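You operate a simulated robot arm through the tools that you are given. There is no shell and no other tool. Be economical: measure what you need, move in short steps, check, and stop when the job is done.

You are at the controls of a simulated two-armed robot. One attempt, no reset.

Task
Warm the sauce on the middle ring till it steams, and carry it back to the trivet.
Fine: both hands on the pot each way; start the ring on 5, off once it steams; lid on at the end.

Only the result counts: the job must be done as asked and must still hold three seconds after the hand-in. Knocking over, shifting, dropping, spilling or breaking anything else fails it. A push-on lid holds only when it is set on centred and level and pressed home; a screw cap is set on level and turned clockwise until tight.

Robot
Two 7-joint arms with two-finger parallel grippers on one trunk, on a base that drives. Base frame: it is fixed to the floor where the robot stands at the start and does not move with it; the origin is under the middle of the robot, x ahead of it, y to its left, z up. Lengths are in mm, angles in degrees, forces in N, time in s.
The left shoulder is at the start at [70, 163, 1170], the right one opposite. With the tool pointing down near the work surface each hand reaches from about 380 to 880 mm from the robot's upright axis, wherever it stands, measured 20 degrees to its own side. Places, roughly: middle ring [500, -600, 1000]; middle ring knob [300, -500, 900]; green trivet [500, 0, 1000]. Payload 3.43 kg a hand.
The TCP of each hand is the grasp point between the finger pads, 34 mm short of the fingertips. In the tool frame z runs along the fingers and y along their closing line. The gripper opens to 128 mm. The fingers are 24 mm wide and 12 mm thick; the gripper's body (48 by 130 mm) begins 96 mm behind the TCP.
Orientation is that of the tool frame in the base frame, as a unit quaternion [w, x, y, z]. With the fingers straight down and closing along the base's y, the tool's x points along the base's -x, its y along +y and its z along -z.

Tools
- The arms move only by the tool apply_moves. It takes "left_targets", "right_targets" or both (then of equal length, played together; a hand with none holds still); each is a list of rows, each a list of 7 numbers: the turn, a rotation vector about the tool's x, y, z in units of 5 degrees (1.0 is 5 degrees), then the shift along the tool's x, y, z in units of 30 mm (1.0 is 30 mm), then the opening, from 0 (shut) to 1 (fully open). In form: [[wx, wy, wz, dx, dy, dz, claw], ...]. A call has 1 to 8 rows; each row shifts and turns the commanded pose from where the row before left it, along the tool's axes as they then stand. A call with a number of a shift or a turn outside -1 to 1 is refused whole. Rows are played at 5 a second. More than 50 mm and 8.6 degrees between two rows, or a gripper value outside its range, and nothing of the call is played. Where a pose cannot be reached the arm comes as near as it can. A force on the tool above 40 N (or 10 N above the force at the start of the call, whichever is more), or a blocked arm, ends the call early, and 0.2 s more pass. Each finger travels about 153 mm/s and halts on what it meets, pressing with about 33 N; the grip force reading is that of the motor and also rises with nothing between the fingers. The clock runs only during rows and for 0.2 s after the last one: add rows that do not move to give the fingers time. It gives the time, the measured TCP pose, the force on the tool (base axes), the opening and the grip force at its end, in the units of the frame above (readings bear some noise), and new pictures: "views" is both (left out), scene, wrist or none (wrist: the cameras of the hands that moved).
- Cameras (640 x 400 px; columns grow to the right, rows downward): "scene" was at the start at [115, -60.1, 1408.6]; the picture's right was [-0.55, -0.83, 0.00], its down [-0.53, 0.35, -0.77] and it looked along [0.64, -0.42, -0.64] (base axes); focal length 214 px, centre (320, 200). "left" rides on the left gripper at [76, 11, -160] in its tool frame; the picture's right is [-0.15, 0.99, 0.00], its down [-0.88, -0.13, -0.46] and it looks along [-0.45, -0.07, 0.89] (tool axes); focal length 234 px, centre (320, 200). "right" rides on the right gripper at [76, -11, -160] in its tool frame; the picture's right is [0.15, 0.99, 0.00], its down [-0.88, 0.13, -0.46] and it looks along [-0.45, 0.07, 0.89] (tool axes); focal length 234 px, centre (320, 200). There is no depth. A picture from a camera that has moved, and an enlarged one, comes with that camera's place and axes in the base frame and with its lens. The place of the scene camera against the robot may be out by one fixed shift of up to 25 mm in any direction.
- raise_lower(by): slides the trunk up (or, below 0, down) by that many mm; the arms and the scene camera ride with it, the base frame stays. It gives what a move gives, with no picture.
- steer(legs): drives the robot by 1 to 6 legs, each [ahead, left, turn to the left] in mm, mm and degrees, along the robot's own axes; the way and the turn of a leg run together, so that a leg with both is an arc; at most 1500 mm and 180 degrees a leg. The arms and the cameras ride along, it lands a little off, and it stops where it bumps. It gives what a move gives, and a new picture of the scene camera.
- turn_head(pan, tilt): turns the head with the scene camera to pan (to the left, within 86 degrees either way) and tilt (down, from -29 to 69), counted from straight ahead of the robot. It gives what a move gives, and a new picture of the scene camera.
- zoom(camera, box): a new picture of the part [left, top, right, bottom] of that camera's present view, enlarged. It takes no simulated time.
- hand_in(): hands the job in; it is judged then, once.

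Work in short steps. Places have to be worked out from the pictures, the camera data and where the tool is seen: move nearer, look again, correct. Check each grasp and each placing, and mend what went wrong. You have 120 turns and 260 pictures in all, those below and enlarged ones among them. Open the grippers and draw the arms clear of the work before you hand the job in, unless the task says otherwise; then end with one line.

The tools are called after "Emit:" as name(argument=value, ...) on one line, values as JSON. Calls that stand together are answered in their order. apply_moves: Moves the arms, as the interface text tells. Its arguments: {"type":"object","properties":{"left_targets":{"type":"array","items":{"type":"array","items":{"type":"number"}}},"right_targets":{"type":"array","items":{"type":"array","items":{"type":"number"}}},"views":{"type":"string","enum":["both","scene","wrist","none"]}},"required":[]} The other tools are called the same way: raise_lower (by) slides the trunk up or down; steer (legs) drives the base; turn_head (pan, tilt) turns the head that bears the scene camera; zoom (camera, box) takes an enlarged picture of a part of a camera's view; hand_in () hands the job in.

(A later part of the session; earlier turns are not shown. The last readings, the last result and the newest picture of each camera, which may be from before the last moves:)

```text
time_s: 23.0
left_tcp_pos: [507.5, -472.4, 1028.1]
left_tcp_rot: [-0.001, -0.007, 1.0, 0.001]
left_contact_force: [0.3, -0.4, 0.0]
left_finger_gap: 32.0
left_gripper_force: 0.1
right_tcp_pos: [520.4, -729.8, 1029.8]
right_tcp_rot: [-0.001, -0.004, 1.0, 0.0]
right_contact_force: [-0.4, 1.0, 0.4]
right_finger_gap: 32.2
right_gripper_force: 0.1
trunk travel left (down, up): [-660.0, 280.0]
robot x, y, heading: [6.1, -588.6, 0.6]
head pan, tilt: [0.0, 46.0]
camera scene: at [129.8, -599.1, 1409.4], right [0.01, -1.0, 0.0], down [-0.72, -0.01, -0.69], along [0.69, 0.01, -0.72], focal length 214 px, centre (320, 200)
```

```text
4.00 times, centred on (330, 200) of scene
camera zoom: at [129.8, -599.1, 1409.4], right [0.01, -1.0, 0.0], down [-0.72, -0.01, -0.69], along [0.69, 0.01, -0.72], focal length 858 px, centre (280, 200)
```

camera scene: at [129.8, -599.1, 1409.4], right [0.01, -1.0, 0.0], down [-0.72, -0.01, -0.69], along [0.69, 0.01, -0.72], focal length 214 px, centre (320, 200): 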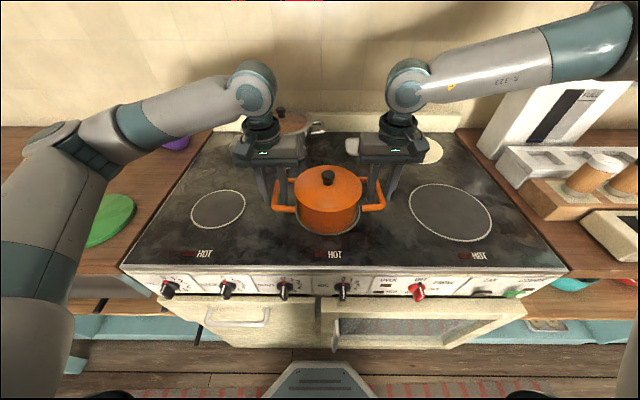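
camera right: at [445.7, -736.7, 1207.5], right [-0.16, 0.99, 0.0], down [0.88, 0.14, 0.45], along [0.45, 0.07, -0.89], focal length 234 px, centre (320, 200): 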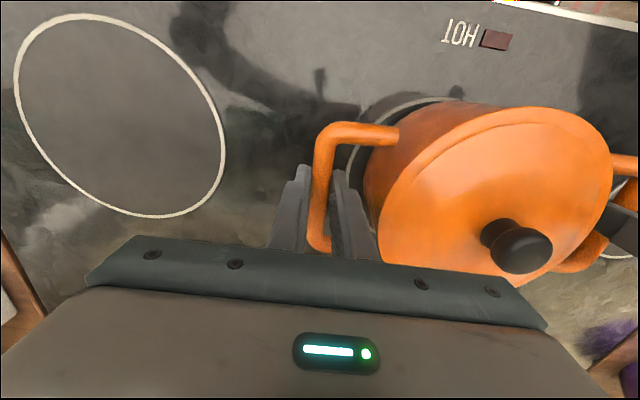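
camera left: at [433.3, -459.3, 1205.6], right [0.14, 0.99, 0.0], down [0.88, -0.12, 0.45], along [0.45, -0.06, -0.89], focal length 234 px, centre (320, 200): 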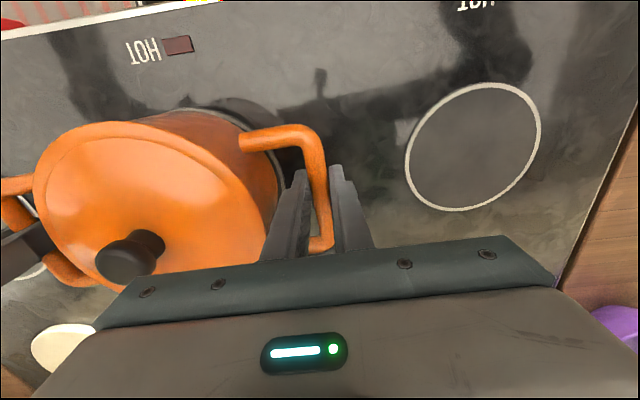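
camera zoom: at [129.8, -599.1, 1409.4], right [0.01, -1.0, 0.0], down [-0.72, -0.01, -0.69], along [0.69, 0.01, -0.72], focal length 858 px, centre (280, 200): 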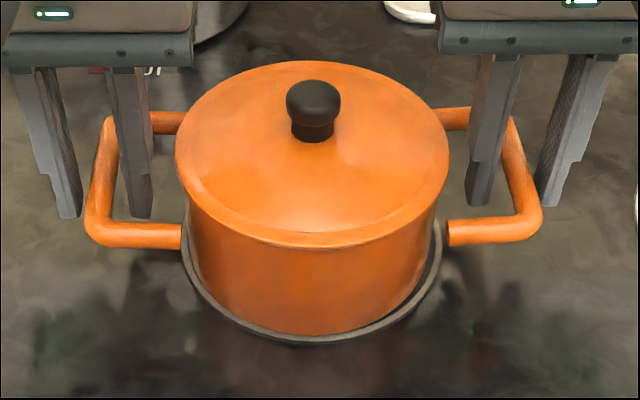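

The pot is centred on the ring and both hands are free. I raise both hands clear, then back the robot off to work the MIDDLE knob with the left hand.

Emit:
apply_moves(left_targets=[[0, 0, 0, 0, 0, -1, 0.25], [0, 0, 0, 0, 0, -1, 0.25], [0, 0, 0, 0, 0, -1, 0.25], [0, 0, 0, 0, 0, -1, 0.25], [0, 0, 0, 0, 0, -1, 0.25], [0, 0, 0, 0, 0, 0, 0.25]], right_targets=[[0, 0, 0, 0, 0, -1, 0.25], [0, 0, 0, 0, 0, -1, 0.25], [0, 0, 0, 0, 0, -1, 0.25], [0, 0, 0, 0, 0, -1, 0.25], [0, 0, 0, 0, 0, -1, 0.25], [0, 0, 0, 0, 0, 0, 0.25]], views="none")

Emit:
steer(legs=[[-380, 0, 0], [0, -80, -0.5]])

```text
time_s: 24.4
left_tcp_pos: [511.1, -474.4, 1178.4]
left_tcp_rot: [-0.001, -0.007, 1.0, 0.001]
left_contact_force: [-0.8, -0.8, 0.0]
left_finger_gap: 32.2
left_gripper_force: 0.1
right_tcp_pos: [520.9, -729.1, 1180.2]
right_tcp_rot: [0.0, -0.004, 1.0, -0.001]
right_contact_force: [0.6, -0.7, 1.0]
right_finger_gap: 32.3
right_gripper_force: 0.0
trunk travel left (down, up): [-660.0, 280.0]
robot x, y, heading: [4.8, -588.6, 0.6]
head pan, tilt: [0.0, 46.0]
```

```text
time_s: 27.5
left_tcp_pos: [124.3, -562.8, 1178.7]
left_tcp_rot: [-0.001, -0.001, 1.0, 0.0]
left_contact_force: [-0.7, 0.2, -0.2]
left_finger_gap: 32.0
left_gripper_force: 0.2
right_tcp_pos: [131.4, -817.5, 1179.7]
right_tcp_rot: [-0.001, 0.002, 1.0, -0.001]
right_contact_force: [-0.1, 0.2, -0.3]
right_finger_gap: 32.1
right_gripper_force: 0.1
trunk travel left (down, up): [-660.0, 280.0]
robot x, y, heading: [-384.0, -670.1, -0.7]
head pan, tilt: [0.0, 46.0]
camera scene: at [-258.1, -682.3, 1409.5], right [0.0, -1.0, 0.0], down [-0.72, 0.0, -0.69], along [0.69, 0.0, -0.72], focal length 214 px, centre (320, 200)
```

scene: 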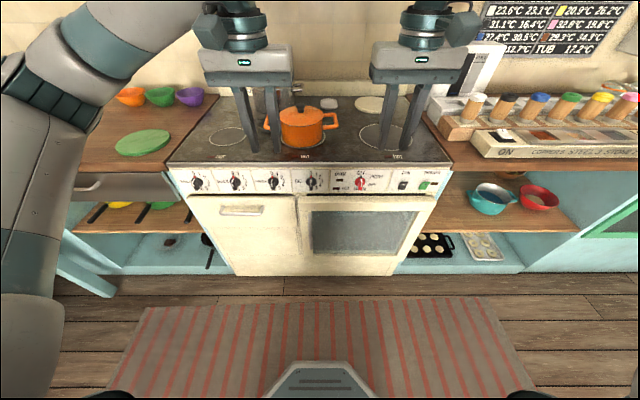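

I zoom on the knobs and the board at the back.

Emit:
zoom(camera="scene", box=[180, 160, 340, 200])

Emit:
zoom(camera="scene", box=[470, 0, 640, 60])

```text
4.00 times, centred on (260, 180) of scene
camera zoom: at [-258.1, -682.3, 1409.5], right [0.0, -1.0, 0.0], down [-0.72, 0.0, -0.69], along [0.69, 0.0, -0.72], focal length 858 px, centre (560, 280)
```

zoom: 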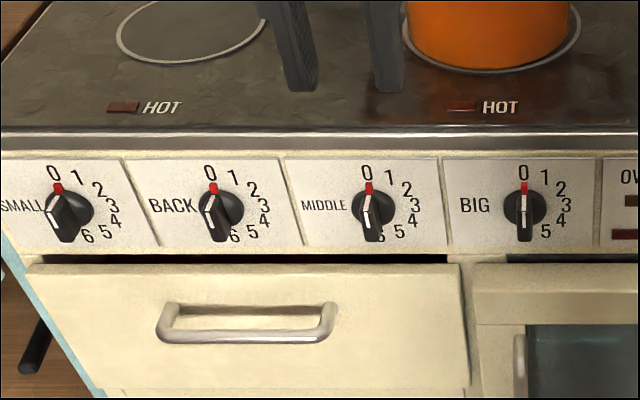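

```text
3.76 times, centred on (555, 30) of scene
camera zoom: at [-258.1, -682.3, 1409.5], right [0.0, -1.0, 0.0], down [-0.72, 0.0, -0.69], along [0.69, 0.0, -0.72], focal length 807 px, centre (-565, 840)
```

zoom: 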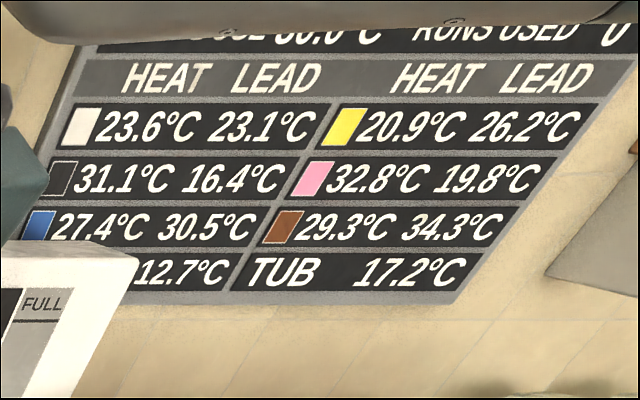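

The dial has 30° per step, so 5 is at about 150° clockwise. The knob is near (343,-497,886). I rotate the left hand to point forward (−90° about tool y) while shifting +y.

Emit:
apply_moves(left_targets=[[0, -1, 0, 0, 0.12, 0, 0.4], [0, -1, 0, 0, 0.12, 0, 0.4], [0, -1, 0, 0, 0.12, 0, 0.4], [0, -1, 0, 0, 0.12, 0, 0.4], [0, -1, 0, 0, 0.12, 0, 0.4], [0, -1, 0, 0, 0.12, 0, 0.4], [0, -1, 0, 0, 0.12, 0, 0.4], [0, -1, 0, 0, 0.12, 0, 0.4]], views="none")

Emit:
apply_moves(left_targets=[[0, -1, 0, 0, 0.12, 0, 0.4], [0, -1, 0, 0, 0.12, 0, 0.4], [0, -1, 0, 0, 0.12, 0, 0.4], [0, -1, 0, 0, 0.12, 0, 0.4], [0, -1, 0, 0, 0.12, 0, 0.4], [0, -1, 0, 0, 0.12, 0, 0.4], [0, -1, 0, 0, 0.12, 0, 0.4], [0, -1, 0, 0, 0.12, 0, 0.4]], views="none")

Emit:
apply_moves(left_targets=[[0, -1, 0, 0, 0.12, 0, 0.4], [0, -1, 0, 0, 0.12, 0, 0.4], [0, 0, 0, 0, 0, 0, 0.4]], views="none")

Emit:
raise_lower(by=-200)

Emit:
turn_head(pan=0, tilt=30)

```text
time_s: 29.3
left_tcp_pos: [124.5, -535.4, 1177.7]
left_tcp_rot: [0.342, 0.0, 0.94, 0.001]
left_contact_force: [-0.3, 0.9, -0.4]
left_finger_gap: 51.0
left_gripper_force: 0.0
right_tcp_pos: [131.0, -817.9, 1180.8]
right_tcp_rot: [0.0, 0.002, 1.0, 0.0]
right_contact_force: [-0.9, 0.8, -0.6]
right_finger_gap: 31.9
right_gripper_force: 0.0
trunk travel left (down, up): [-660.0, 280.0]
robot x, y, heading: [-379.4, -666.0, -0.3]
head pan, tilt: [0.0, 46.0]
```

```text
time_s: 31.1
left_tcp_pos: [204.5, -536.7, 1214.1]
left_tcp_rot: [0.642, 0.0, 0.766, 0.0]
left_contact_force: [-0.3, -0.1, -0.4]
left_finger_gap: 51.1
left_gripper_force: 0.0
left hand out of reach, approached as far as the arm can: row 3, 4, 5, 6, 7, 8
right_tcp_pos: [131.8, -817.2, 1181.3]
right_tcp_rot: [0.0, 0.002, 1.0, -0.002]
right_contact_force: [0.0, 0.1, 0.3]
right_finger_gap: 32.0
right_gripper_force: 0.0
trunk travel left (down, up): [-660.0, 280.0]
robot x, y, heading: [-383.5, -671.9, -0.0]
head pan, tilt: [0.0, 46.0]
```

```text
time_s: 31.9
left_tcp_pos: [217.9, -534.3, 1216.3]
left_tcp_rot: [0.707, 0.001, 0.707, 0.001]
left_contact_force: [0.7, 0.5, 0.2]
left_finger_gap: 51.2
left_gripper_force: 0.1
left hand out of reach, approached as far as the arm can: row 1, 2
right_tcp_pos: [130.8, -817.1, 1181.0]
right_tcp_rot: [0.001, 0.002, 1.0, -0.001]
right_contact_force: [-0.2, -0.8, -0.3]
right_finger_gap: 32.0
right_gripper_force: 0.1
trunk travel left (down, up): [-660.0, 280.0]
robot x, y, heading: [-383.1, -667.5, -0.2]
head pan, tilt: [0.0, 46.0]
```

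```text
time_s: 34.1
left_tcp_pos: [215.9, -532.5, 1016.7]
left_tcp_rot: [0.707, 0.0, 0.707, 0.001]
left_contact_force: [0.1, 0.6, 0.6]
left_finger_gap: 51.2
left_gripper_force: 0.0
right_tcp_pos: [130.5, -817.8, 980.2]
right_tcp_rot: [0.0, 0.001, 1.0, -0.001]
right_contact_force: [0.1, 0.4, -0.3]
right_finger_gap: 32.2
right_gripper_force: 0.1
trunk travel left (down, up): [-460.0, 480.0]
robot x, y, heading: [-383.9, -671.7, -0.1]
head pan, tilt: [0.0, 46.0]
```

```text
time_s: 34.9
left_tcp_pos: [216.8, -534.7, 1015.4]
left_tcp_rot: [0.706, 0.0, 0.708, 0.001]
left_contact_force: [0.1, 0.5, 0.8]
left_finger_gap: 51.0
left_gripper_force: 0.0
right_tcp_pos: [129.9, -817.4, 981.0]
right_tcp_rot: [-0.001, 0.003, 1.0, -0.001]
right_contact_force: [-0.8, -0.6, 0.2]
right_finger_gap: 31.9
right_gripper_force: 0.0
trunk travel left (down, up): [-460.0, 480.0]
robot x, y, heading: [-385.9, -667.9, -0.0]
head pan, tilt: [0.0, 30.0]
camera scene: at [-247.9, -683.2, 1233.4], right [0.0, -1.0, 0.0], down [-0.5, 0.0, -0.87], along [0.87, 0.0, -0.5], focal length 214 px, centre (320, 200)
```

scene: 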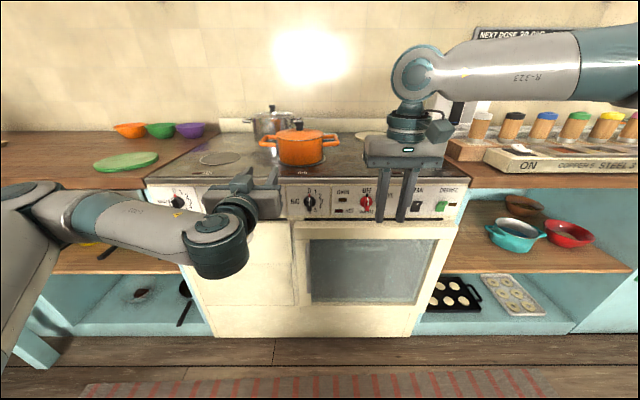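

Hand points forward at (217,-534,1016). I move down ~120 mm and +38 mm in y, in front of the knob, and look.

Emit:
apply_moves(left_targets=[[0, 0, 0, 0.8, 0.25, 0, 0.4], [0, 0, 0, 0.8, 0.25, 0, 0.4], [0, 0, 0, 0.8, 0.25, 0, 0.4], [0, 0, 0, 0.8, 0.25, 0, 0.4], [0, 0, 0, 0.8, 0.25, 0, 0.4], [0, 0, 0, 0, 0, 0, 0.4]])

```text
time_s: 36.3
left_tcp_pos: [221.9, -495.9, 897.5]
left_tcp_rot: [0.707, 0.0, 0.707, 0.0]
left_contact_force: [-0.4, -0.4, 0.4]
left_finger_gap: 51.2
left_gripper_force: 0.0
left hand out of reach, approached as far as the arm can: row 1
right_tcp_pos: [130.6, -816.5, 980.5]
right_tcp_rot: [0.0, 0.002, 1.0, 0.0]
right_contact_force: [-0.5, 0.2, -0.1]
right_finger_gap: 31.7
right_gripper_force: 0.0
trunk travel left (down, up): [-460.0, 480.0]
robot x, y, heading: [-379.4, -668.3, -0.2]
head pan, tilt: [0.0, 30.0]
camera scene: at [-247.7, -683.2, 1233.5], right [0.0, -1.0, 0.0], down [-0.5, 0.0, -0.87], along [0.87, 0.0, -0.5], focal length 214 px, centre (320, 200)
camera left: at [61.4, -486.0, 822.3], right [0.0, 0.99, 0.15], down [-0.45, -0.13, 0.88], along [0.89, -0.07, 0.45], focal length 234 px, centre (320, 200)
```

scene: 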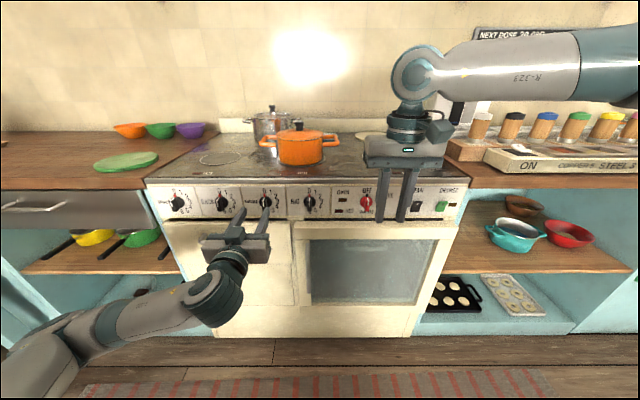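
left: 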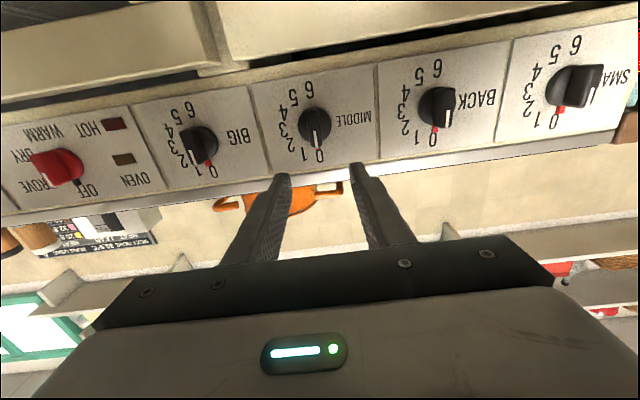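

The MIDDLE knob is about (335,-499,867). I align in y and z and advance so the tips are just short of it.

Emit:
apply_moves(left_targets=[[0, 0, 0, 0.5, -0.05, 0.4, 0.4], [0, 0, 0, 0.5, -0.05, 0.4, 0.4], [0, 0, 0, 0, 0, 0.4, 0.4], [0, 0, 0, 0, 0, 0.3, 0.4], [0, 0, 0, 0, 0, 0, 0.4]])

Emit:
zoom(camera="scene", box=[200, 160, 360, 260])

```text
time_s: 37.5
left_tcp_pos: [265.1, -500.8, 867.2]
left_tcp_rot: [0.707, 0.0, 0.707, 0.001]
left_contact_force: [-1.0, -0.2, 0.4]
left_finger_gap: 51.2
left_gripper_force: 0.1
right_tcp_pos: [131.7, -817.3, 979.8]
right_tcp_rot: [0.0, 0.002, 1.0, -0.001]
right_contact_force: [0.6, -0.3, 0.3]
right_finger_gap: 32.2
right_gripper_force: 0.0
trunk travel left (down, up): [-460.0, 480.0]
robot x, y, heading: [-381.2, -671.2, -0.0]
head pan, tilt: [0.0, 30.0]
camera scene: at [-248.0, -683.2, 1233.5], right [0.0, -1.0, 0.0], down [-0.5, 0.0, -0.87], along [0.87, 0.0, -0.5], focal length 214 px, centre (320, 200)
camera left: at [105.7, -489.3, 791.4], right [0.0, 0.99, 0.15], down [-0.45, -0.13, 0.88], along [0.89, -0.07, 0.45], focal length 234 px, centre (320, 200)
```

scene: 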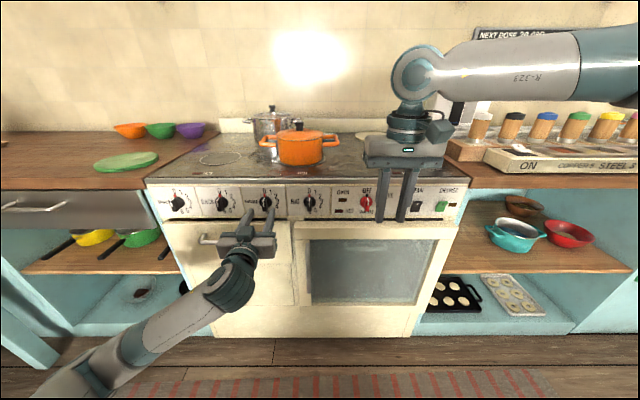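
left: 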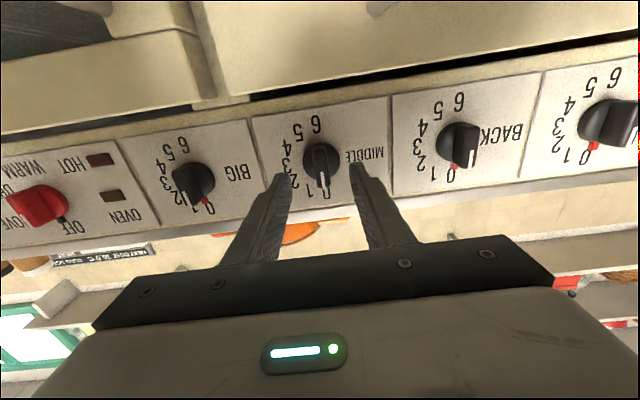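

```text
4.00 times, centred on (280, 210) of scene
camera zoom: at [-248.0, -683.2, 1233.5], right [0.0, -1.0, 0.0], down [-0.5, 0.0, -0.87], along [0.87, 0.0, -0.5], focal length 858 px, centre (480, 160)
```

zoom: 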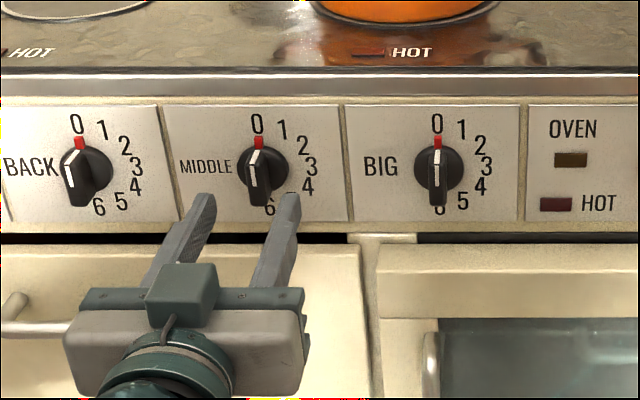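

Aligned. I advance 33 mm slowly (tips to ~x=332) around the knob bar.

Emit:
apply_moves(left_targets=[[0, 0, 0, 0, 0, 0.3, 0.4], [0, 0, 0, 0, 0, 0.3, 0.4], [0, 0, 0, 0, 0, 0.3, 0.4], [0, 0, 0, 0, 0, 0.2, 0.4], [0, 0, 0, 0, 0, 0, 0.4]])

Emit:
zoom(camera="left", box=[240, 90, 400, 240])

Emit:
zoom(camera="scene", box=[200, 160, 360, 260])

```text
time_s: 38.7
left_tcp_pos: [299.6, -501.1, 866.4]
left_tcp_rot: [0.707, 0.0, 0.707, 0.001]
left_contact_force: [0.7, 1.1, -0.5]
left_finger_gap: 51.2
left_gripper_force: 0.0
right_tcp_pos: [131.6, -817.4, 979.1]
right_tcp_rot: [0.0, 0.002, 1.0, -0.001]
right_contact_force: [-0.2, 0.6, 0.6]
right_finger_gap: 32.3
right_gripper_force: 0.0
trunk travel left (down, up): [-460.0, 480.0]
robot x, y, heading: [-381.1, -672.0, -0.4]
head pan, tilt: [0.0, 30.0]
camera scene: at [-248.0, -683.1, 1233.5], right [0.0, -1.0, 0.0], down [-0.5, 0.0, -0.87], along [0.87, 0.0, -0.5], focal length 214 px, centre (320, 200)
camera left: at [138.7, -489.2, 791.3], right [0.0, 0.99, 0.15], down [-0.45, -0.13, 0.88], along [0.89, -0.07, 0.45], focal length 234 px, centre (320, 200)
```

scene: 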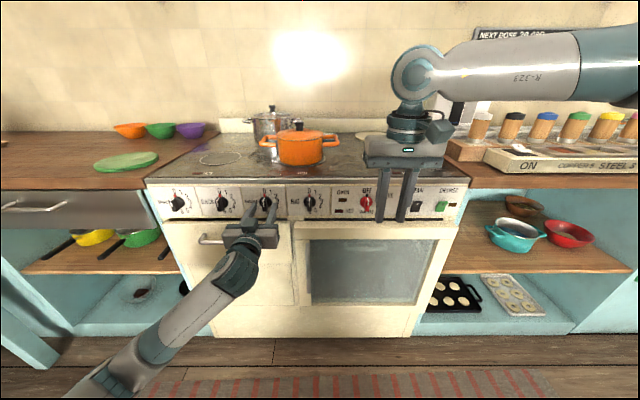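
left: 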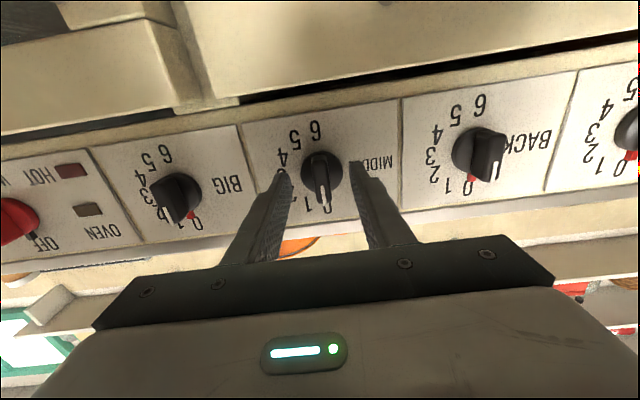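

```text
2.67 times, centred on (320, 165) of left
camera zoom: at [138.7, -489.2, 791.3], right [0.0, 0.99, 0.15], down [-0.45, -0.13, 0.88], along [0.89, -0.07, 0.45], focal length 624 px, centre (320, 293)
```

zoom: 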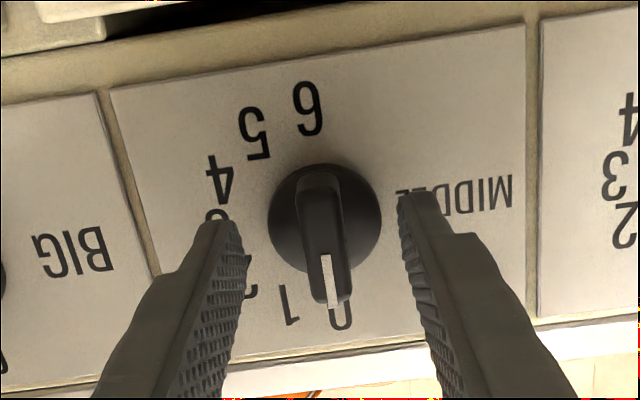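

```text
4.00 times, centred on (280, 210) of scene
camera zoom: at [-248.0, -683.1, 1233.5], right [0.0, -1.0, 0.0], down [-0.5, 0.0, -0.87], along [0.87, 0.0, -0.5], focal length 858 px, centre (480, 160)
```

zoom: 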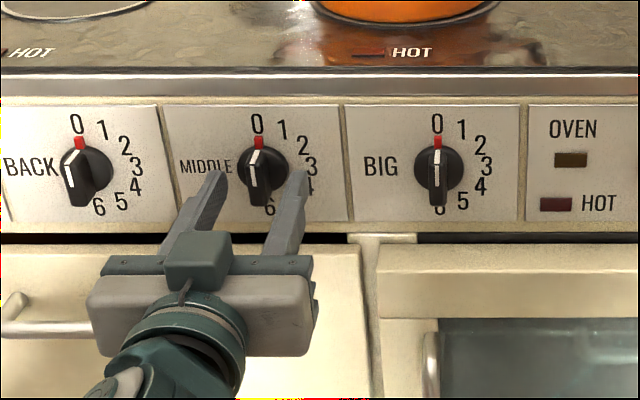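

Tips flank the knob. I advance 5 mm more and close gently, then check the gap.

Emit:
apply_moves(left_targets=[[0, 0, 0, 0, 0, 0.17, 0.4], [0, 0, 0, 0, 0, 0, 0.25], [0, 0, 0, 0, 0, 0, 0.1], [0, 0, 0, 0, 0, 0, 0], [0, 0, 0, 0, 0, 0, 0]], views="wrist")

Emit:
zoom(camera="left", box=[240, 90, 400, 240])

```text
time_s: 39.9
left_tcp_pos: [305.3, -499.5, 866.8]
left_tcp_rot: [0.707, -0.001, 0.707, 0.001]
left_contact_force: [1.4, 5.3, 2.8]
left_finger_gap: 14.0
left_gripper_force: 44.4
right_tcp_pos: [131.3, -816.3, 981.4]
right_tcp_rot: [-0.001, 0.001, 1.0, -0.001]
right_contact_force: [0.1, -0.3, 0.4]
right_finger_gap: 31.9
right_gripper_force: 0.0
trunk travel left (down, up): [-460.0, 480.0]
robot x, y, heading: [-380.7, -668.4, -0.0]
head pan, tilt: [0.0, 30.0]
camera left: at [144.4, -488.1, 791.2], right [0.0, 0.99, 0.15], down [-0.45, -0.13, 0.88], along [0.89, -0.07, 0.45], focal length 234 px, centre (320, 200)
```

left: 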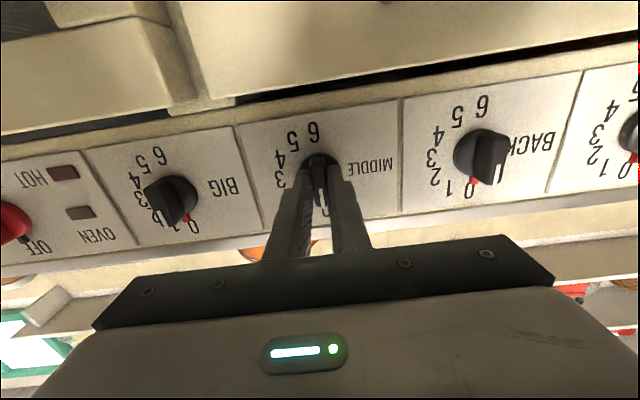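

```text
2.67 times, centred on (320, 165) of left
camera zoom: at [144.4, -488.1, 791.2], right [0.0, 0.99, 0.15], down [-0.45, -0.13, 0.88], along [0.89, -0.07, 0.45], focal length 624 px, centre (320, 293)
```

zoom: 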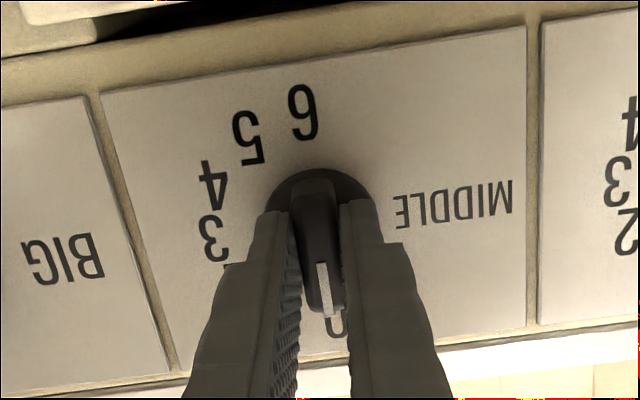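

The bar is gripped (14 mm). I turn clockwise (+z of the tool) by 40° and check.

Emit:
apply_moves(left_targets=[[0, 0, 1, 0, 0, 0, 0], [0, 0, 1, 0, 0, 0, 0], [0, 0, 1, 0, 0, 0, 0], [0, 0, 1, 0, 0, 0, 0], [0, 0, 1, 0, 0, 0, 0], [0, 0, 1, 0, 0, 0, 0], [0, 0, 1, 0, 0, 0, 0], [0, 0, 1, 0, 0, 0, 0]], views="scene")

Emit:
zoom(camera="scene", box=[200, 160, 360, 260])

```text
time_s: 41.7
left_tcp_pos: [304.9, -497.5, 867.3]
left_tcp_rot: [0.664, 0.241, 0.664, 0.243]
left_contact_force: [8.5, 20.1, 10.5]
left_finger_gap: 13.8
left_gripper_force: 44.9
right_tcp_pos: [131.0, -816.5, 981.0]
right_tcp_rot: [-0.001, 0.001, 1.0, -0.002]
right_contact_force: [-0.1, 0.1, 0.5]
right_finger_gap: 31.9
right_gripper_force: 0.1
trunk travel left (down, up): [-460.0, 480.0]
robot x, y, heading: [-380.8, -670.0, 0.1]
head pan, tilt: [0.0, 30.0]
camera scene: at [-248.0, -681.0, 1233.6], right [0.0, -1.0, 0.0], down [-0.5, 0.0, -0.87], along [0.87, 0.0, -0.5], focal length 214 px, centre (320, 200)
```

scene: 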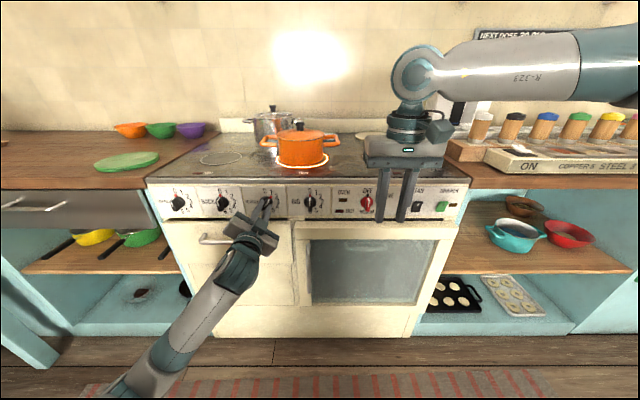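

```text
4.00 times, centred on (280, 210) of scene
camera zoom: at [-248.0, -681.0, 1233.6], right [0.0, -1.0, 0.0], down [-0.5, 0.0, -0.87], along [0.87, 0.0, -0.5], focal length 858 px, centre (480, 160)
```

zoom: 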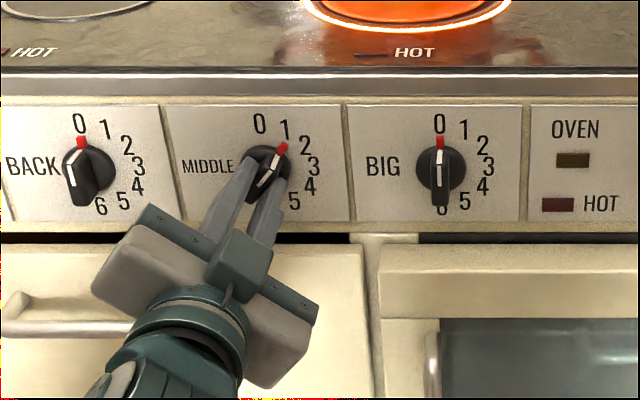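

The middle ring glows and the knob turns with the hand. I continue 80° more.

Emit:
apply_moves(left_targets=[[0, 0, 1, 0, 0.03, 0, 0], [0, 0, 1, 0, 0, 0, 0], [0, 0, 1, 0, 0, 0, 0], [0, 0, 1, 0, 0, 0, 0], [0, 0, 1, 0, 0, 0, 0], [0, 0, 1, 0, 0, 0, 0], [0, 0, 1, 0, 0, 0, 0], [0, 0, 1, 0, 0, 0, 0]], views="none")

Emit:
apply_moves(left_targets=[[0, 0, 1, 0, 0, 0, 0], [0, 0, 1, 0, 0, 0, 0], [0, 0, 1, 0, 0, 0, 0], [0, 0, 1, 0, 0, 0, 0], [0, 0, 1, 0, 0, 0, 0], [0, 0, 1, 0, 0, 0, 0], [0, 0, 1, 0, 0, 0, 0], [0, 0, 1, 0, 0, 0, 0]], views="scene")

Emit:
zoom(camera="scene", box=[200, 110, 360, 230])

```text
time_s: 43.5
left_tcp_pos: [304.4, -497.2, 867.5]
left_tcp_rot: [0.54, 0.455, 0.541, 0.456]
left_contact_force: [11.5, 16.1, 13.7]
left_finger_gap: 13.8
left_gripper_force: 45.6
right_tcp_pos: [130.9, -815.9, 980.7]
right_tcp_rot: [-0.001, 0.001, 1.0, -0.002]
right_contact_force: [-0.7, -0.4, -0.7]
right_finger_gap: 32.0
right_gripper_force: 0.0
trunk travel left (down, up): [-460.0, 480.0]
robot x, y, heading: [-383.6, -669.7, -0.4]
head pan, tilt: [0.0, 30.0]
```

```text
time_s: 45.3
left_tcp_pos: [304.7, -498.4, 868.9]
left_tcp_rot: [0.353, 0.612, 0.353, 0.614]
left_contact_force: [12.6, 14.7, 20.9]
left_finger_gap: 14.1
left_gripper_force: 45.3
right_tcp_pos: [129.4, -817.2, 981.6]
right_tcp_rot: [-0.001, 0.001, 1.0, -0.001]
right_contact_force: [0.5, -0.6, 0.7]
right_finger_gap: 32.3
right_gripper_force: 0.1
trunk travel left (down, up): [-460.0, 480.0]
robot x, y, heading: [-380.6, -671.4, -0.0]
head pan, tilt: [0.0, 30.0]
camera scene: at [-248.7, -681.8, 1233.7], right [0.0, -1.0, 0.0], down [-0.5, 0.0, -0.87], along [0.87, 0.0, -0.5], focal length 214 px, centre (320, 200)
```

scene: 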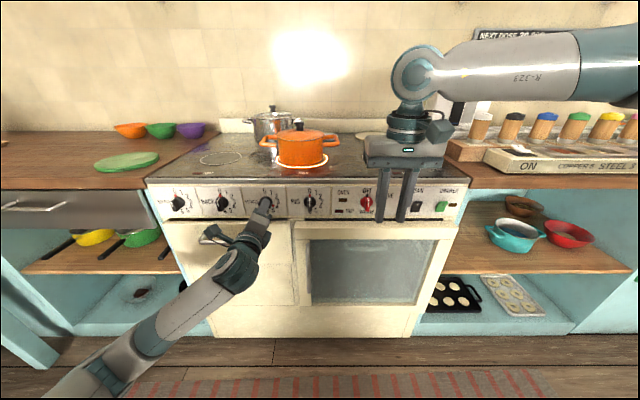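

```text
3.33 times, centred on (280, 170) of scene
camera zoom: at [-248.7, -681.8, 1233.7], right [0.0, -1.0, 0.0], down [-0.5, 0.0, -0.87], along [0.87, 0.0, -0.5], focal length 715 px, centre (453, 300)
```

zoom: 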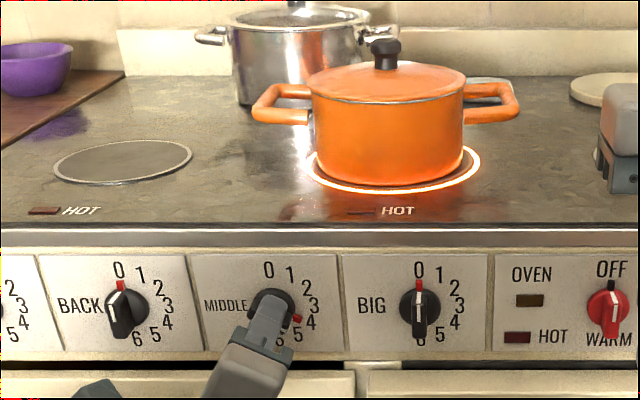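

Pointer is near 4 (hand turned 120°). 30° more to 5.

Emit:
apply_moves(left_targets=[[0, 0, 1, 0, 0, 0, 0], [0, 0, 1, 0, 0, 0, 0], [0, 0, 1, 0, 0, 0, 0], [0, 0, 1, 0, 0, 0, 0], [0, 0, 1, 0, 0, 0, 0], [0, 0, 1, 0, 0, 0, 0], [0, 0, 0, 0, 0, 0, 0]], views="wrist")

Emit:
zoom(camera="scene", box=[230, 110, 350, 230])

Emit:
zoom(camera="left", box=[220, 80, 420, 240])

```text
time_s: 46.9
left_tcp_pos: [305.7, -498.2, 869.7]
left_tcp_rot: [0.181, 0.682, 0.184, 0.684]
left_contact_force: [14.1, 14.9, 22.7]
left_finger_gap: 13.8
left_gripper_force: 45.1
right_tcp_pos: [130.5, -816.5, 980.4]
right_tcp_rot: [0.0, 0.0, 1.0, -0.001]
right_contact_force: [-0.3, -0.4, -0.2]
right_finger_gap: 32.0
right_gripper_force: 0.0
trunk travel left (down, up): [-460.0, 480.0]
robot x, y, heading: [-383.9, -671.4, -0.1]
head pan, tilt: [0.0, 30.0]
camera left: at [144.1, -471.0, 939.5], right [0.0, -0.93, 0.37], down [-0.45, -0.33, -0.83], along [0.89, -0.16, -0.42], focal length 234 px, centre (320, 200)
```

left: 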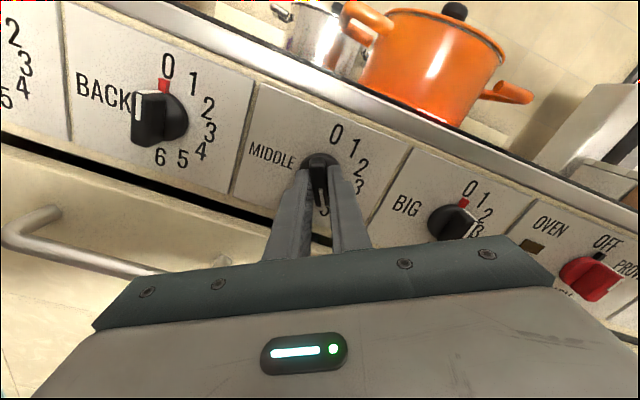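

```text
3.33 times, centred on (290, 170) of scene
camera zoom: at [-248.6, -682.0, 1233.7], right [0.0, -1.0, 0.0], down [-0.5, 0.0, -0.87], along [0.87, 0.0, -0.5], focal length 715 px, centre (420, 300)
```

zoom: 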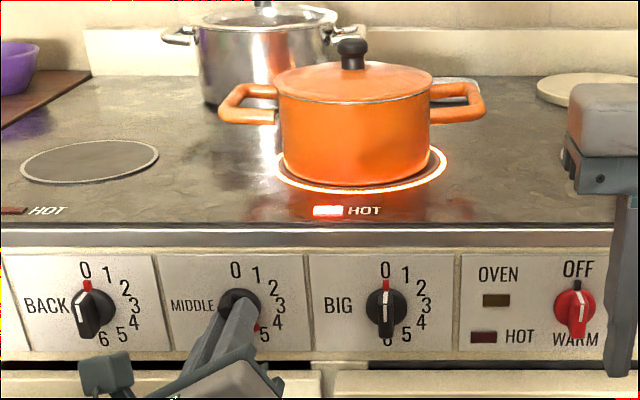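

```text
2.50 times, centred on (320, 160) of left
camera zoom: at [144.1, -471.0, 939.5], right [0.0, -0.93, 0.37], down [-0.45, -0.33, -0.83], along [0.89, -0.16, -0.42], focal length 585 px, centre (320, 300)
```

zoom: 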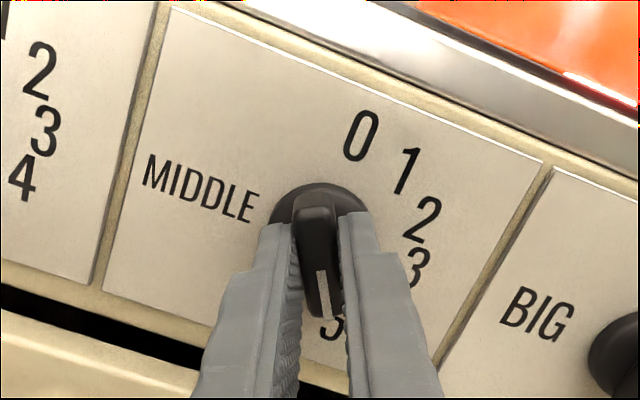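

The knob is at 5 and the HOT lamp is lit. I keep hold of the knob and wait, watching for steam.

Emit:
apply_moves(left_targets=[[0, 0, 0, 0, 0, 0, 0], [0, 0, 0, 0, 0, 0, 0], [0, 0, 0, 0, 0, 0, 0], [0, 0, 0, 0, 0, 0, 0], [0, 0, 0, 0, 0, 0, 0], [0, 0, 0, 0, 0, 0, 0], [0, 0, 0, 0, 0, 0, 0], [0, 0, 0, 0, 0, 0, 0]], views="none")

Emit:
zoom(camera="scene", box=[230, 70, 370, 180])

```text
time_s: 48.7
left_tcp_pos: [304.9, -499.1, 869.3]
left_tcp_rot: [0.182, 0.681, 0.184, 0.684]
left_contact_force: [17.9, 14.3, 24.1]
left_finger_gap: 14.1
left_gripper_force: 45.2
right_tcp_pos: [129.7, -815.7, 980.7]
right_tcp_rot: [0.0, 0.003, 1.0, -0.001]
right_contact_force: [-0.1, 0.3, 1.0]
right_finger_gap: 32.1
right_gripper_force: 0.0
trunk travel left (down, up): [-460.0, 480.0]
robot x, y, heading: [-382.6, -667.2, -0.2]
head pan, tilt: [0.0, 30.0]
```

```text
3.64 times, centred on (300, 125) of scene
camera zoom: at [-248.5, -682.0, 1233.6], right [0.0, -1.0, 0.0], down [-0.5, 0.0, -0.87], along [0.87, 0.0, -0.5], focal length 780 px, centre (393, 473)
```

zoom: 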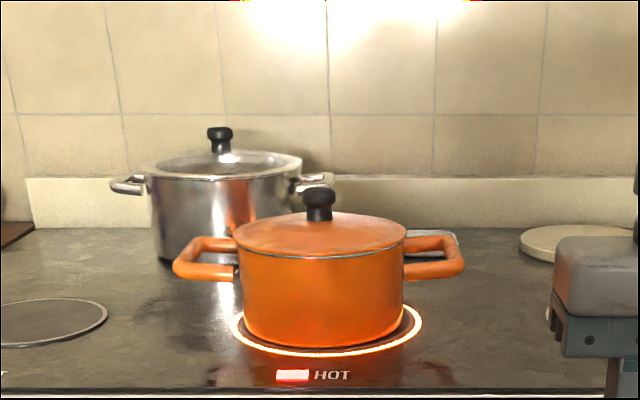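

No steam yet. I wait further.

Emit:
apply_moves(left_targets=[[0, 0, 0, 0, 0, 0, 0], [0, 0, 0, 0, 0, 0, 0], [0, 0, 0, 0, 0, 0, 0], [0, 0, 0, 0, 0, 0, 0], [0, 0, 0, 0, 0, 0, 0], [0, 0, 0, 0, 0, 0, 0], [0, 0, 0, 0, 0, 0, 0], [0, 0, 0, 0, 0, 0, 0]], views="none")

Emit:
zoom(camera="scene", box=[230, 70, 370, 180])

Emit:
apply_moves(left_targets=[[0, 0, 0, 0, 0, 0, 0], [0, 0, 0, 0, 0, 0, 0], [0, 0, 0, 0, 0, 0, 0], [0, 0, 0, 0, 0, 0, 0], [0, 0, 0, 0, 0, 0, 0], [0, 0, 0, 0, 0, 0, 0], [0, 0, 0, 0, 0, 0, 0], [0, 0, 0, 0, 0, 0, 0]], views="none")

Emit:
zoom(camera="scene", box=[230, 70, 370, 180])

```text
time_s: 50.5
left_tcp_pos: [303.8, -497.5, 869.5]
left_tcp_rot: [0.181, 0.682, 0.184, 0.684]
left_contact_force: [16.5, 15.1, 23.1]
left_finger_gap: 14.0
left_gripper_force: 45.3
right_tcp_pos: [130.0, -816.8, 981.9]
right_tcp_rot: [0.0, 0.001, 1.0, -0.001]
right_contact_force: [-0.2, 0.3, 0.4]
right_finger_gap: 31.8
right_gripper_force: 0.1
trunk travel left (down, up): [-460.0, 480.0]
robot x, y, heading: [-383.5, -667.4, -0.1]
head pan, tilt: [0.0, 30.0]
```

```text
3.64 times, centred on (300, 125) of scene
camera zoom: at [-248.5, -682.0, 1233.6], right [0.0, -1.0, 0.0], down [-0.5, 0.0, -0.87], along [0.87, 0.0, -0.5], focal length 780 px, centre (393, 473)
```

zoom: 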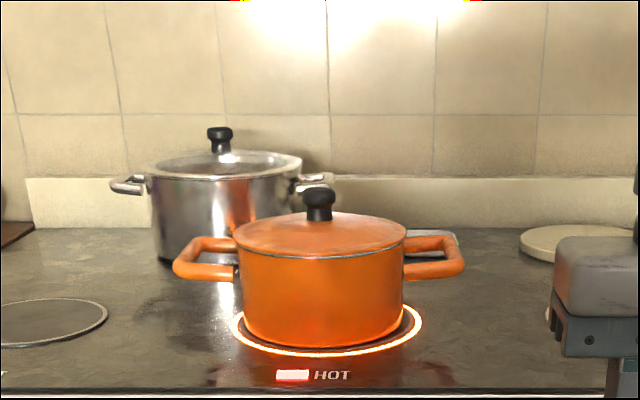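

```text
time_s: 52.3
left_tcp_pos: [303.9, -499.4, 868.7]
left_tcp_rot: [0.183, 0.682, 0.183, 0.685]
left_contact_force: [16.7, 14.4, 23.1]
left_finger_gap: 13.7
left_gripper_force: 44.9
right_tcp_pos: [129.6, -817.5, 980.7]
right_tcp_rot: [0.0, 0.001, 1.0, -0.001]
right_contact_force: [0.1, -0.6, 0.5]
right_finger_gap: 32.1
right_gripper_force: 0.0
trunk travel left (down, up): [-460.0, 480.0]
robot x, y, heading: [-383.1, -671.8, -0.1]
head pan, tilt: [0.0, 30.0]
```

```text
3.64 times, centred on (300, 125) of scene
camera zoom: at [-248.5, -682.0, 1233.6], right [0.0, -1.0, 0.0], down [-0.5, 0.0, -0.87], along [0.87, 0.0, -0.5], focal length 780 px, centre (393, 473)
```

zoom: 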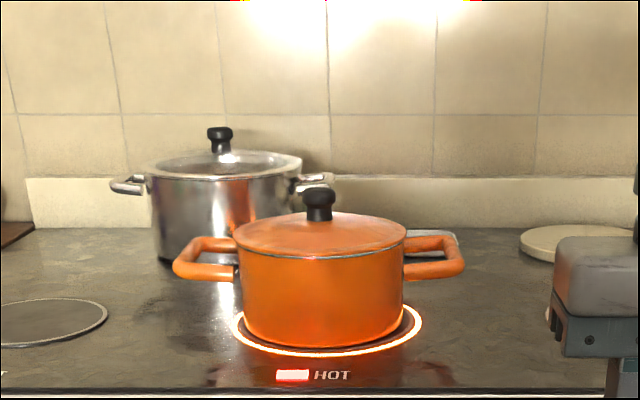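

Still none. I wait on with periodic looks.

Emit:
apply_moves(left_targets=[[0, 0, 0, 0, 0, 0, 0], [0, 0, 0, 0, 0, 0, 0], [0, 0, 0, 0, 0, 0, 0], [0, 0, 0, 0, 0, 0, 0], [0, 0, 0, 0, 0, 0, 0], [0, 0, 0, 0, 0, 0, 0], [0, 0, 0, 0, 0, 0, 0], [0, 0, 0, 0, 0, 0, 0]], views="none")

Emit:
zoom(camera="scene", box=[230, 70, 370, 180])

Emit:
apply_moves(left_targets=[[0, 0, 0, 0, 0, 0, 0], [0, 0, 0, 0, 0, 0, 0], [0, 0, 0, 0, 0, 0, 0], [0, 0, 0, 0, 0, 0, 0], [0, 0, 0, 0, 0, 0, 0], [0, 0, 0, 0, 0, 0, 0], [0, 0, 0, 0, 0, 0, 0], [0, 0, 0, 0, 0, 0, 0]], views="none")

Emit:
zoom(camera="scene", box=[230, 70, 370, 180])

```text
time_s: 54.1
left_tcp_pos: [303.6, -499.0, 868.4]
left_tcp_rot: [0.182, 0.682, 0.184, 0.684]
left_contact_force: [16.0, 14.5, 22.8]
left_finger_gap: 13.9
left_gripper_force: 45.1
right_tcp_pos: [130.8, -815.9, 980.8]
right_tcp_rot: [-0.001, 0.001, 1.0, 0.0]
right_contact_force: [-0.5, -0.1, 0.1]
right_finger_gap: 31.9
right_gripper_force: 0.0
trunk travel left (down, up): [-460.0, 480.0]
robot x, y, heading: [-383.6, -668.7, -0.3]
head pan, tilt: [0.0, 30.0]
```

```text
3.64 times, centred on (300, 125) of scene
camera zoom: at [-248.5, -682.0, 1233.6], right [0.0, -1.0, 0.0], down [-0.5, 0.0, -0.87], along [0.87, 0.0, -0.5], focal length 780 px, centre (393, 473)
```

zoom: 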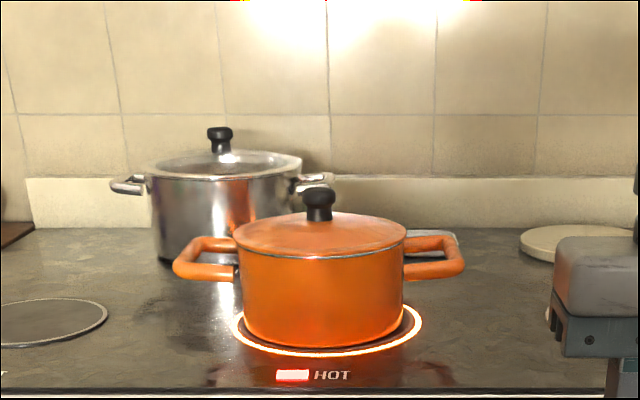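

```text
time_s: 55.9
left_tcp_pos: [304.7, -499.1, 868.4]
left_tcp_rot: [0.183, 0.681, 0.184, 0.684]
left_contact_force: [17.1, 14.4, 22.1]
left_finger_gap: 14.0
left_gripper_force: 44.3
right_tcp_pos: [129.7, -816.4, 980.5]
right_tcp_rot: [0.001, 0.001, 1.0, 0.0]
right_contact_force: [0.2, 0.7, 1.0]
right_finger_gap: 32.0
right_gripper_force: 0.1
trunk travel left (down, up): [-460.0, 480.0]
robot x, y, heading: [-387.9, -669.5, -0.1]
head pan, tilt: [0.0, 30.0]
```

```text
3.64 times, centred on (300, 125) of scene
camera zoom: at [-248.6, -682.0, 1233.6], right [0.0, -1.0, 0.0], down [-0.5, 0.0, -0.87], along [0.87, 0.0, -0.5], focal length 780 px, centre (393, 473)
```

zoom: 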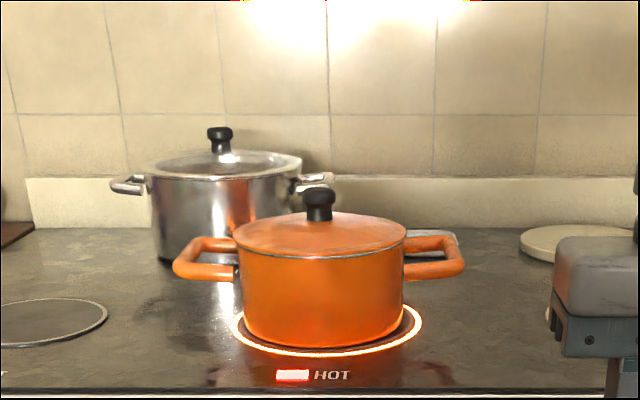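

Emit:
apply_moves(left_targets=[[0, 0, 0, 0, 0, 0, 0], [0, 0, 0, 0, 0, 0, 0], [0, 0, 0, 0, 0, 0, 0], [0, 0, 0, 0, 0, 0, 0], [0, 0, 0, 0, 0, 0, 0], [0, 0, 0, 0, 0, 0, 0], [0, 0, 0, 0, 0, 0, 0], [0, 0, 0, 0, 0, 0, 0]], views="none")

Emit:
apply_moves(left_targets=[[0, 0, 0, 0, 0, 0, 0], [0, 0, 0, 0, 0, 0, 0], [0, 0, 0, 0, 0, 0, 0], [0, 0, 0, 0, 0, 0, 0], [0, 0, 0, 0, 0, 0, 0], [0, 0, 0, 0, 0, 0, 0], [0, 0, 0, 0, 0, 0, 0], [0, 0, 0, 0, 0, 0, 0]], views="none")

Emit:
zoom(camera="scene", box=[230, 70, 370, 180])

Emit:
apply_moves(left_targets=[[0, 0, 0, 0, 0, 0, 0], [0, 0, 0, 0, 0, 0, 0], [0, 0, 0, 0, 0, 0, 0], [0, 0, 0, 0, 0, 0, 0], [0, 0, 0, 0, 0, 0, 0], [0, 0, 0, 0, 0, 0, 0], [0, 0, 0, 0, 0, 0, 0], [0, 0, 0, 0, 0, 0, 0]], views="none")

Emit:
apply_moves(left_targets=[[0, 0, 0, 0, 0, 0, 0], [0, 0, 0, 0, 0, 0, 0], [0, 0, 0, 0, 0, 0, 0], [0, 0, 0, 0, 0, 0, 0], [0, 0, 0, 0, 0, 0, 0], [0, 0, 0, 0, 0, 0, 0], [0, 0, 0, 0, 0, 0, 0], [0, 0, 0, 0, 0, 0, 0]], views="none")

Emit:
zoom(camera="scene", box=[230, 70, 370, 180])

```text
time_s: 57.7
left_tcp_pos: [305.1, -497.7, 868.9]
left_tcp_rot: [0.183, 0.681, 0.184, 0.684]
left_contact_force: [16.8, 14.6, 22.3]
left_finger_gap: 13.5
left_gripper_force: 45.4
right_tcp_pos: [129.8, -816.7, 981.2]
right_tcp_rot: [0.0, 0.001, 1.0, -0.001]
right_contact_force: [0.1, 0.7, -0.3]
right_finger_gap: 31.8
right_gripper_force: 0.0
trunk travel left (down, up): [-460.0, 480.0]
robot x, y, heading: [-380.8, -667.8, -0.3]
head pan, tilt: [0.0, 30.0]
```

```text
time_s: 59.5
left_tcp_pos: [304.9, -499.4, 869.1]
left_tcp_rot: [0.183, 0.681, 0.183, 0.685]
left_contact_force: [16.0, 14.4, 22.0]
left_finger_gap: 13.9
left_gripper_force: 44.9
right_tcp_pos: [130.5, -815.9, 980.1]
right_tcp_rot: [0.0, 0.002, 1.0, -0.001]
right_contact_force: [0.0, 0.2, 0.3]
right_finger_gap: 32.0
right_gripper_force: 0.1
trunk travel left (down, up): [-460.0, 480.0]
robot x, y, heading: [-381.0, -669.4, 0.0]
head pan, tilt: [0.0, 30.0]
```

```text
3.64 times, centred on (300, 125) of scene
camera zoom: at [-248.6, -682.0, 1233.6], right [0.0, -1.0, 0.0], down [-0.5, 0.0, -0.87], along [0.87, 0.0, -0.5], focal length 780 px, centre (393, 473)
```

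zoom: 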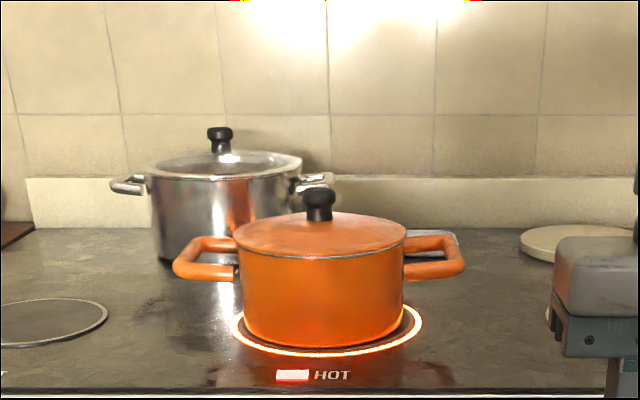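

```text
time_s: 61.3
left_tcp_pos: [304.5, -497.7, 868.0]
left_tcp_rot: [0.182, 0.682, 0.184, 0.684]
left_contact_force: [15.6, 15.7, 23.2]
left_finger_gap: 13.8
left_gripper_force: 45.4
right_tcp_pos: [130.1, -816.1, 981.4]
right_tcp_rot: [0.0, 0.001, 1.0, -0.001]
right_contact_force: [-0.1, 0.1, -0.3]
right_finger_gap: 31.9
right_gripper_force: 0.1
trunk travel left (down, up): [-460.0, 480.0]
robot x, y, heading: [-383.7, -669.7, -0.2]
head pan, tilt: [0.0, 30.0]
```

```text
time_s: 63.1
left_tcp_pos: [304.5, -498.8, 868.6]
left_tcp_rot: [0.182, 0.682, 0.184, 0.684]
left_contact_force: [14.6, 14.3, 21.6]
left_finger_gap: 13.8
left_gripper_force: 44.9
right_tcp_pos: [130.3, -815.9, 981.9]
right_tcp_rot: [0.001, 0.002, 1.0, -0.001]
right_contact_force: [0.1, 0.6, 0.9]
right_finger_gap: 31.8
right_gripper_force: 0.0
trunk travel left (down, up): [-460.0, 480.0]
robot x, y, heading: [-382.2, -669.8, -0.5]
head pan, tilt: [0.0, 30.0]
```

```text
3.64 times, centred on (300, 125) of scene
camera zoom: at [-248.6, -682.0, 1233.6], right [0.0, -1.0, 0.0], down [-0.5, 0.0, -0.87], along [0.87, 0.0, -0.5], focal length 780 px, centre (393, 473)
```

zoom: 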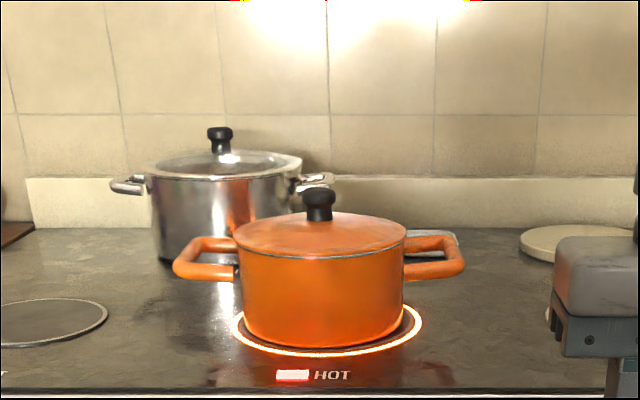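

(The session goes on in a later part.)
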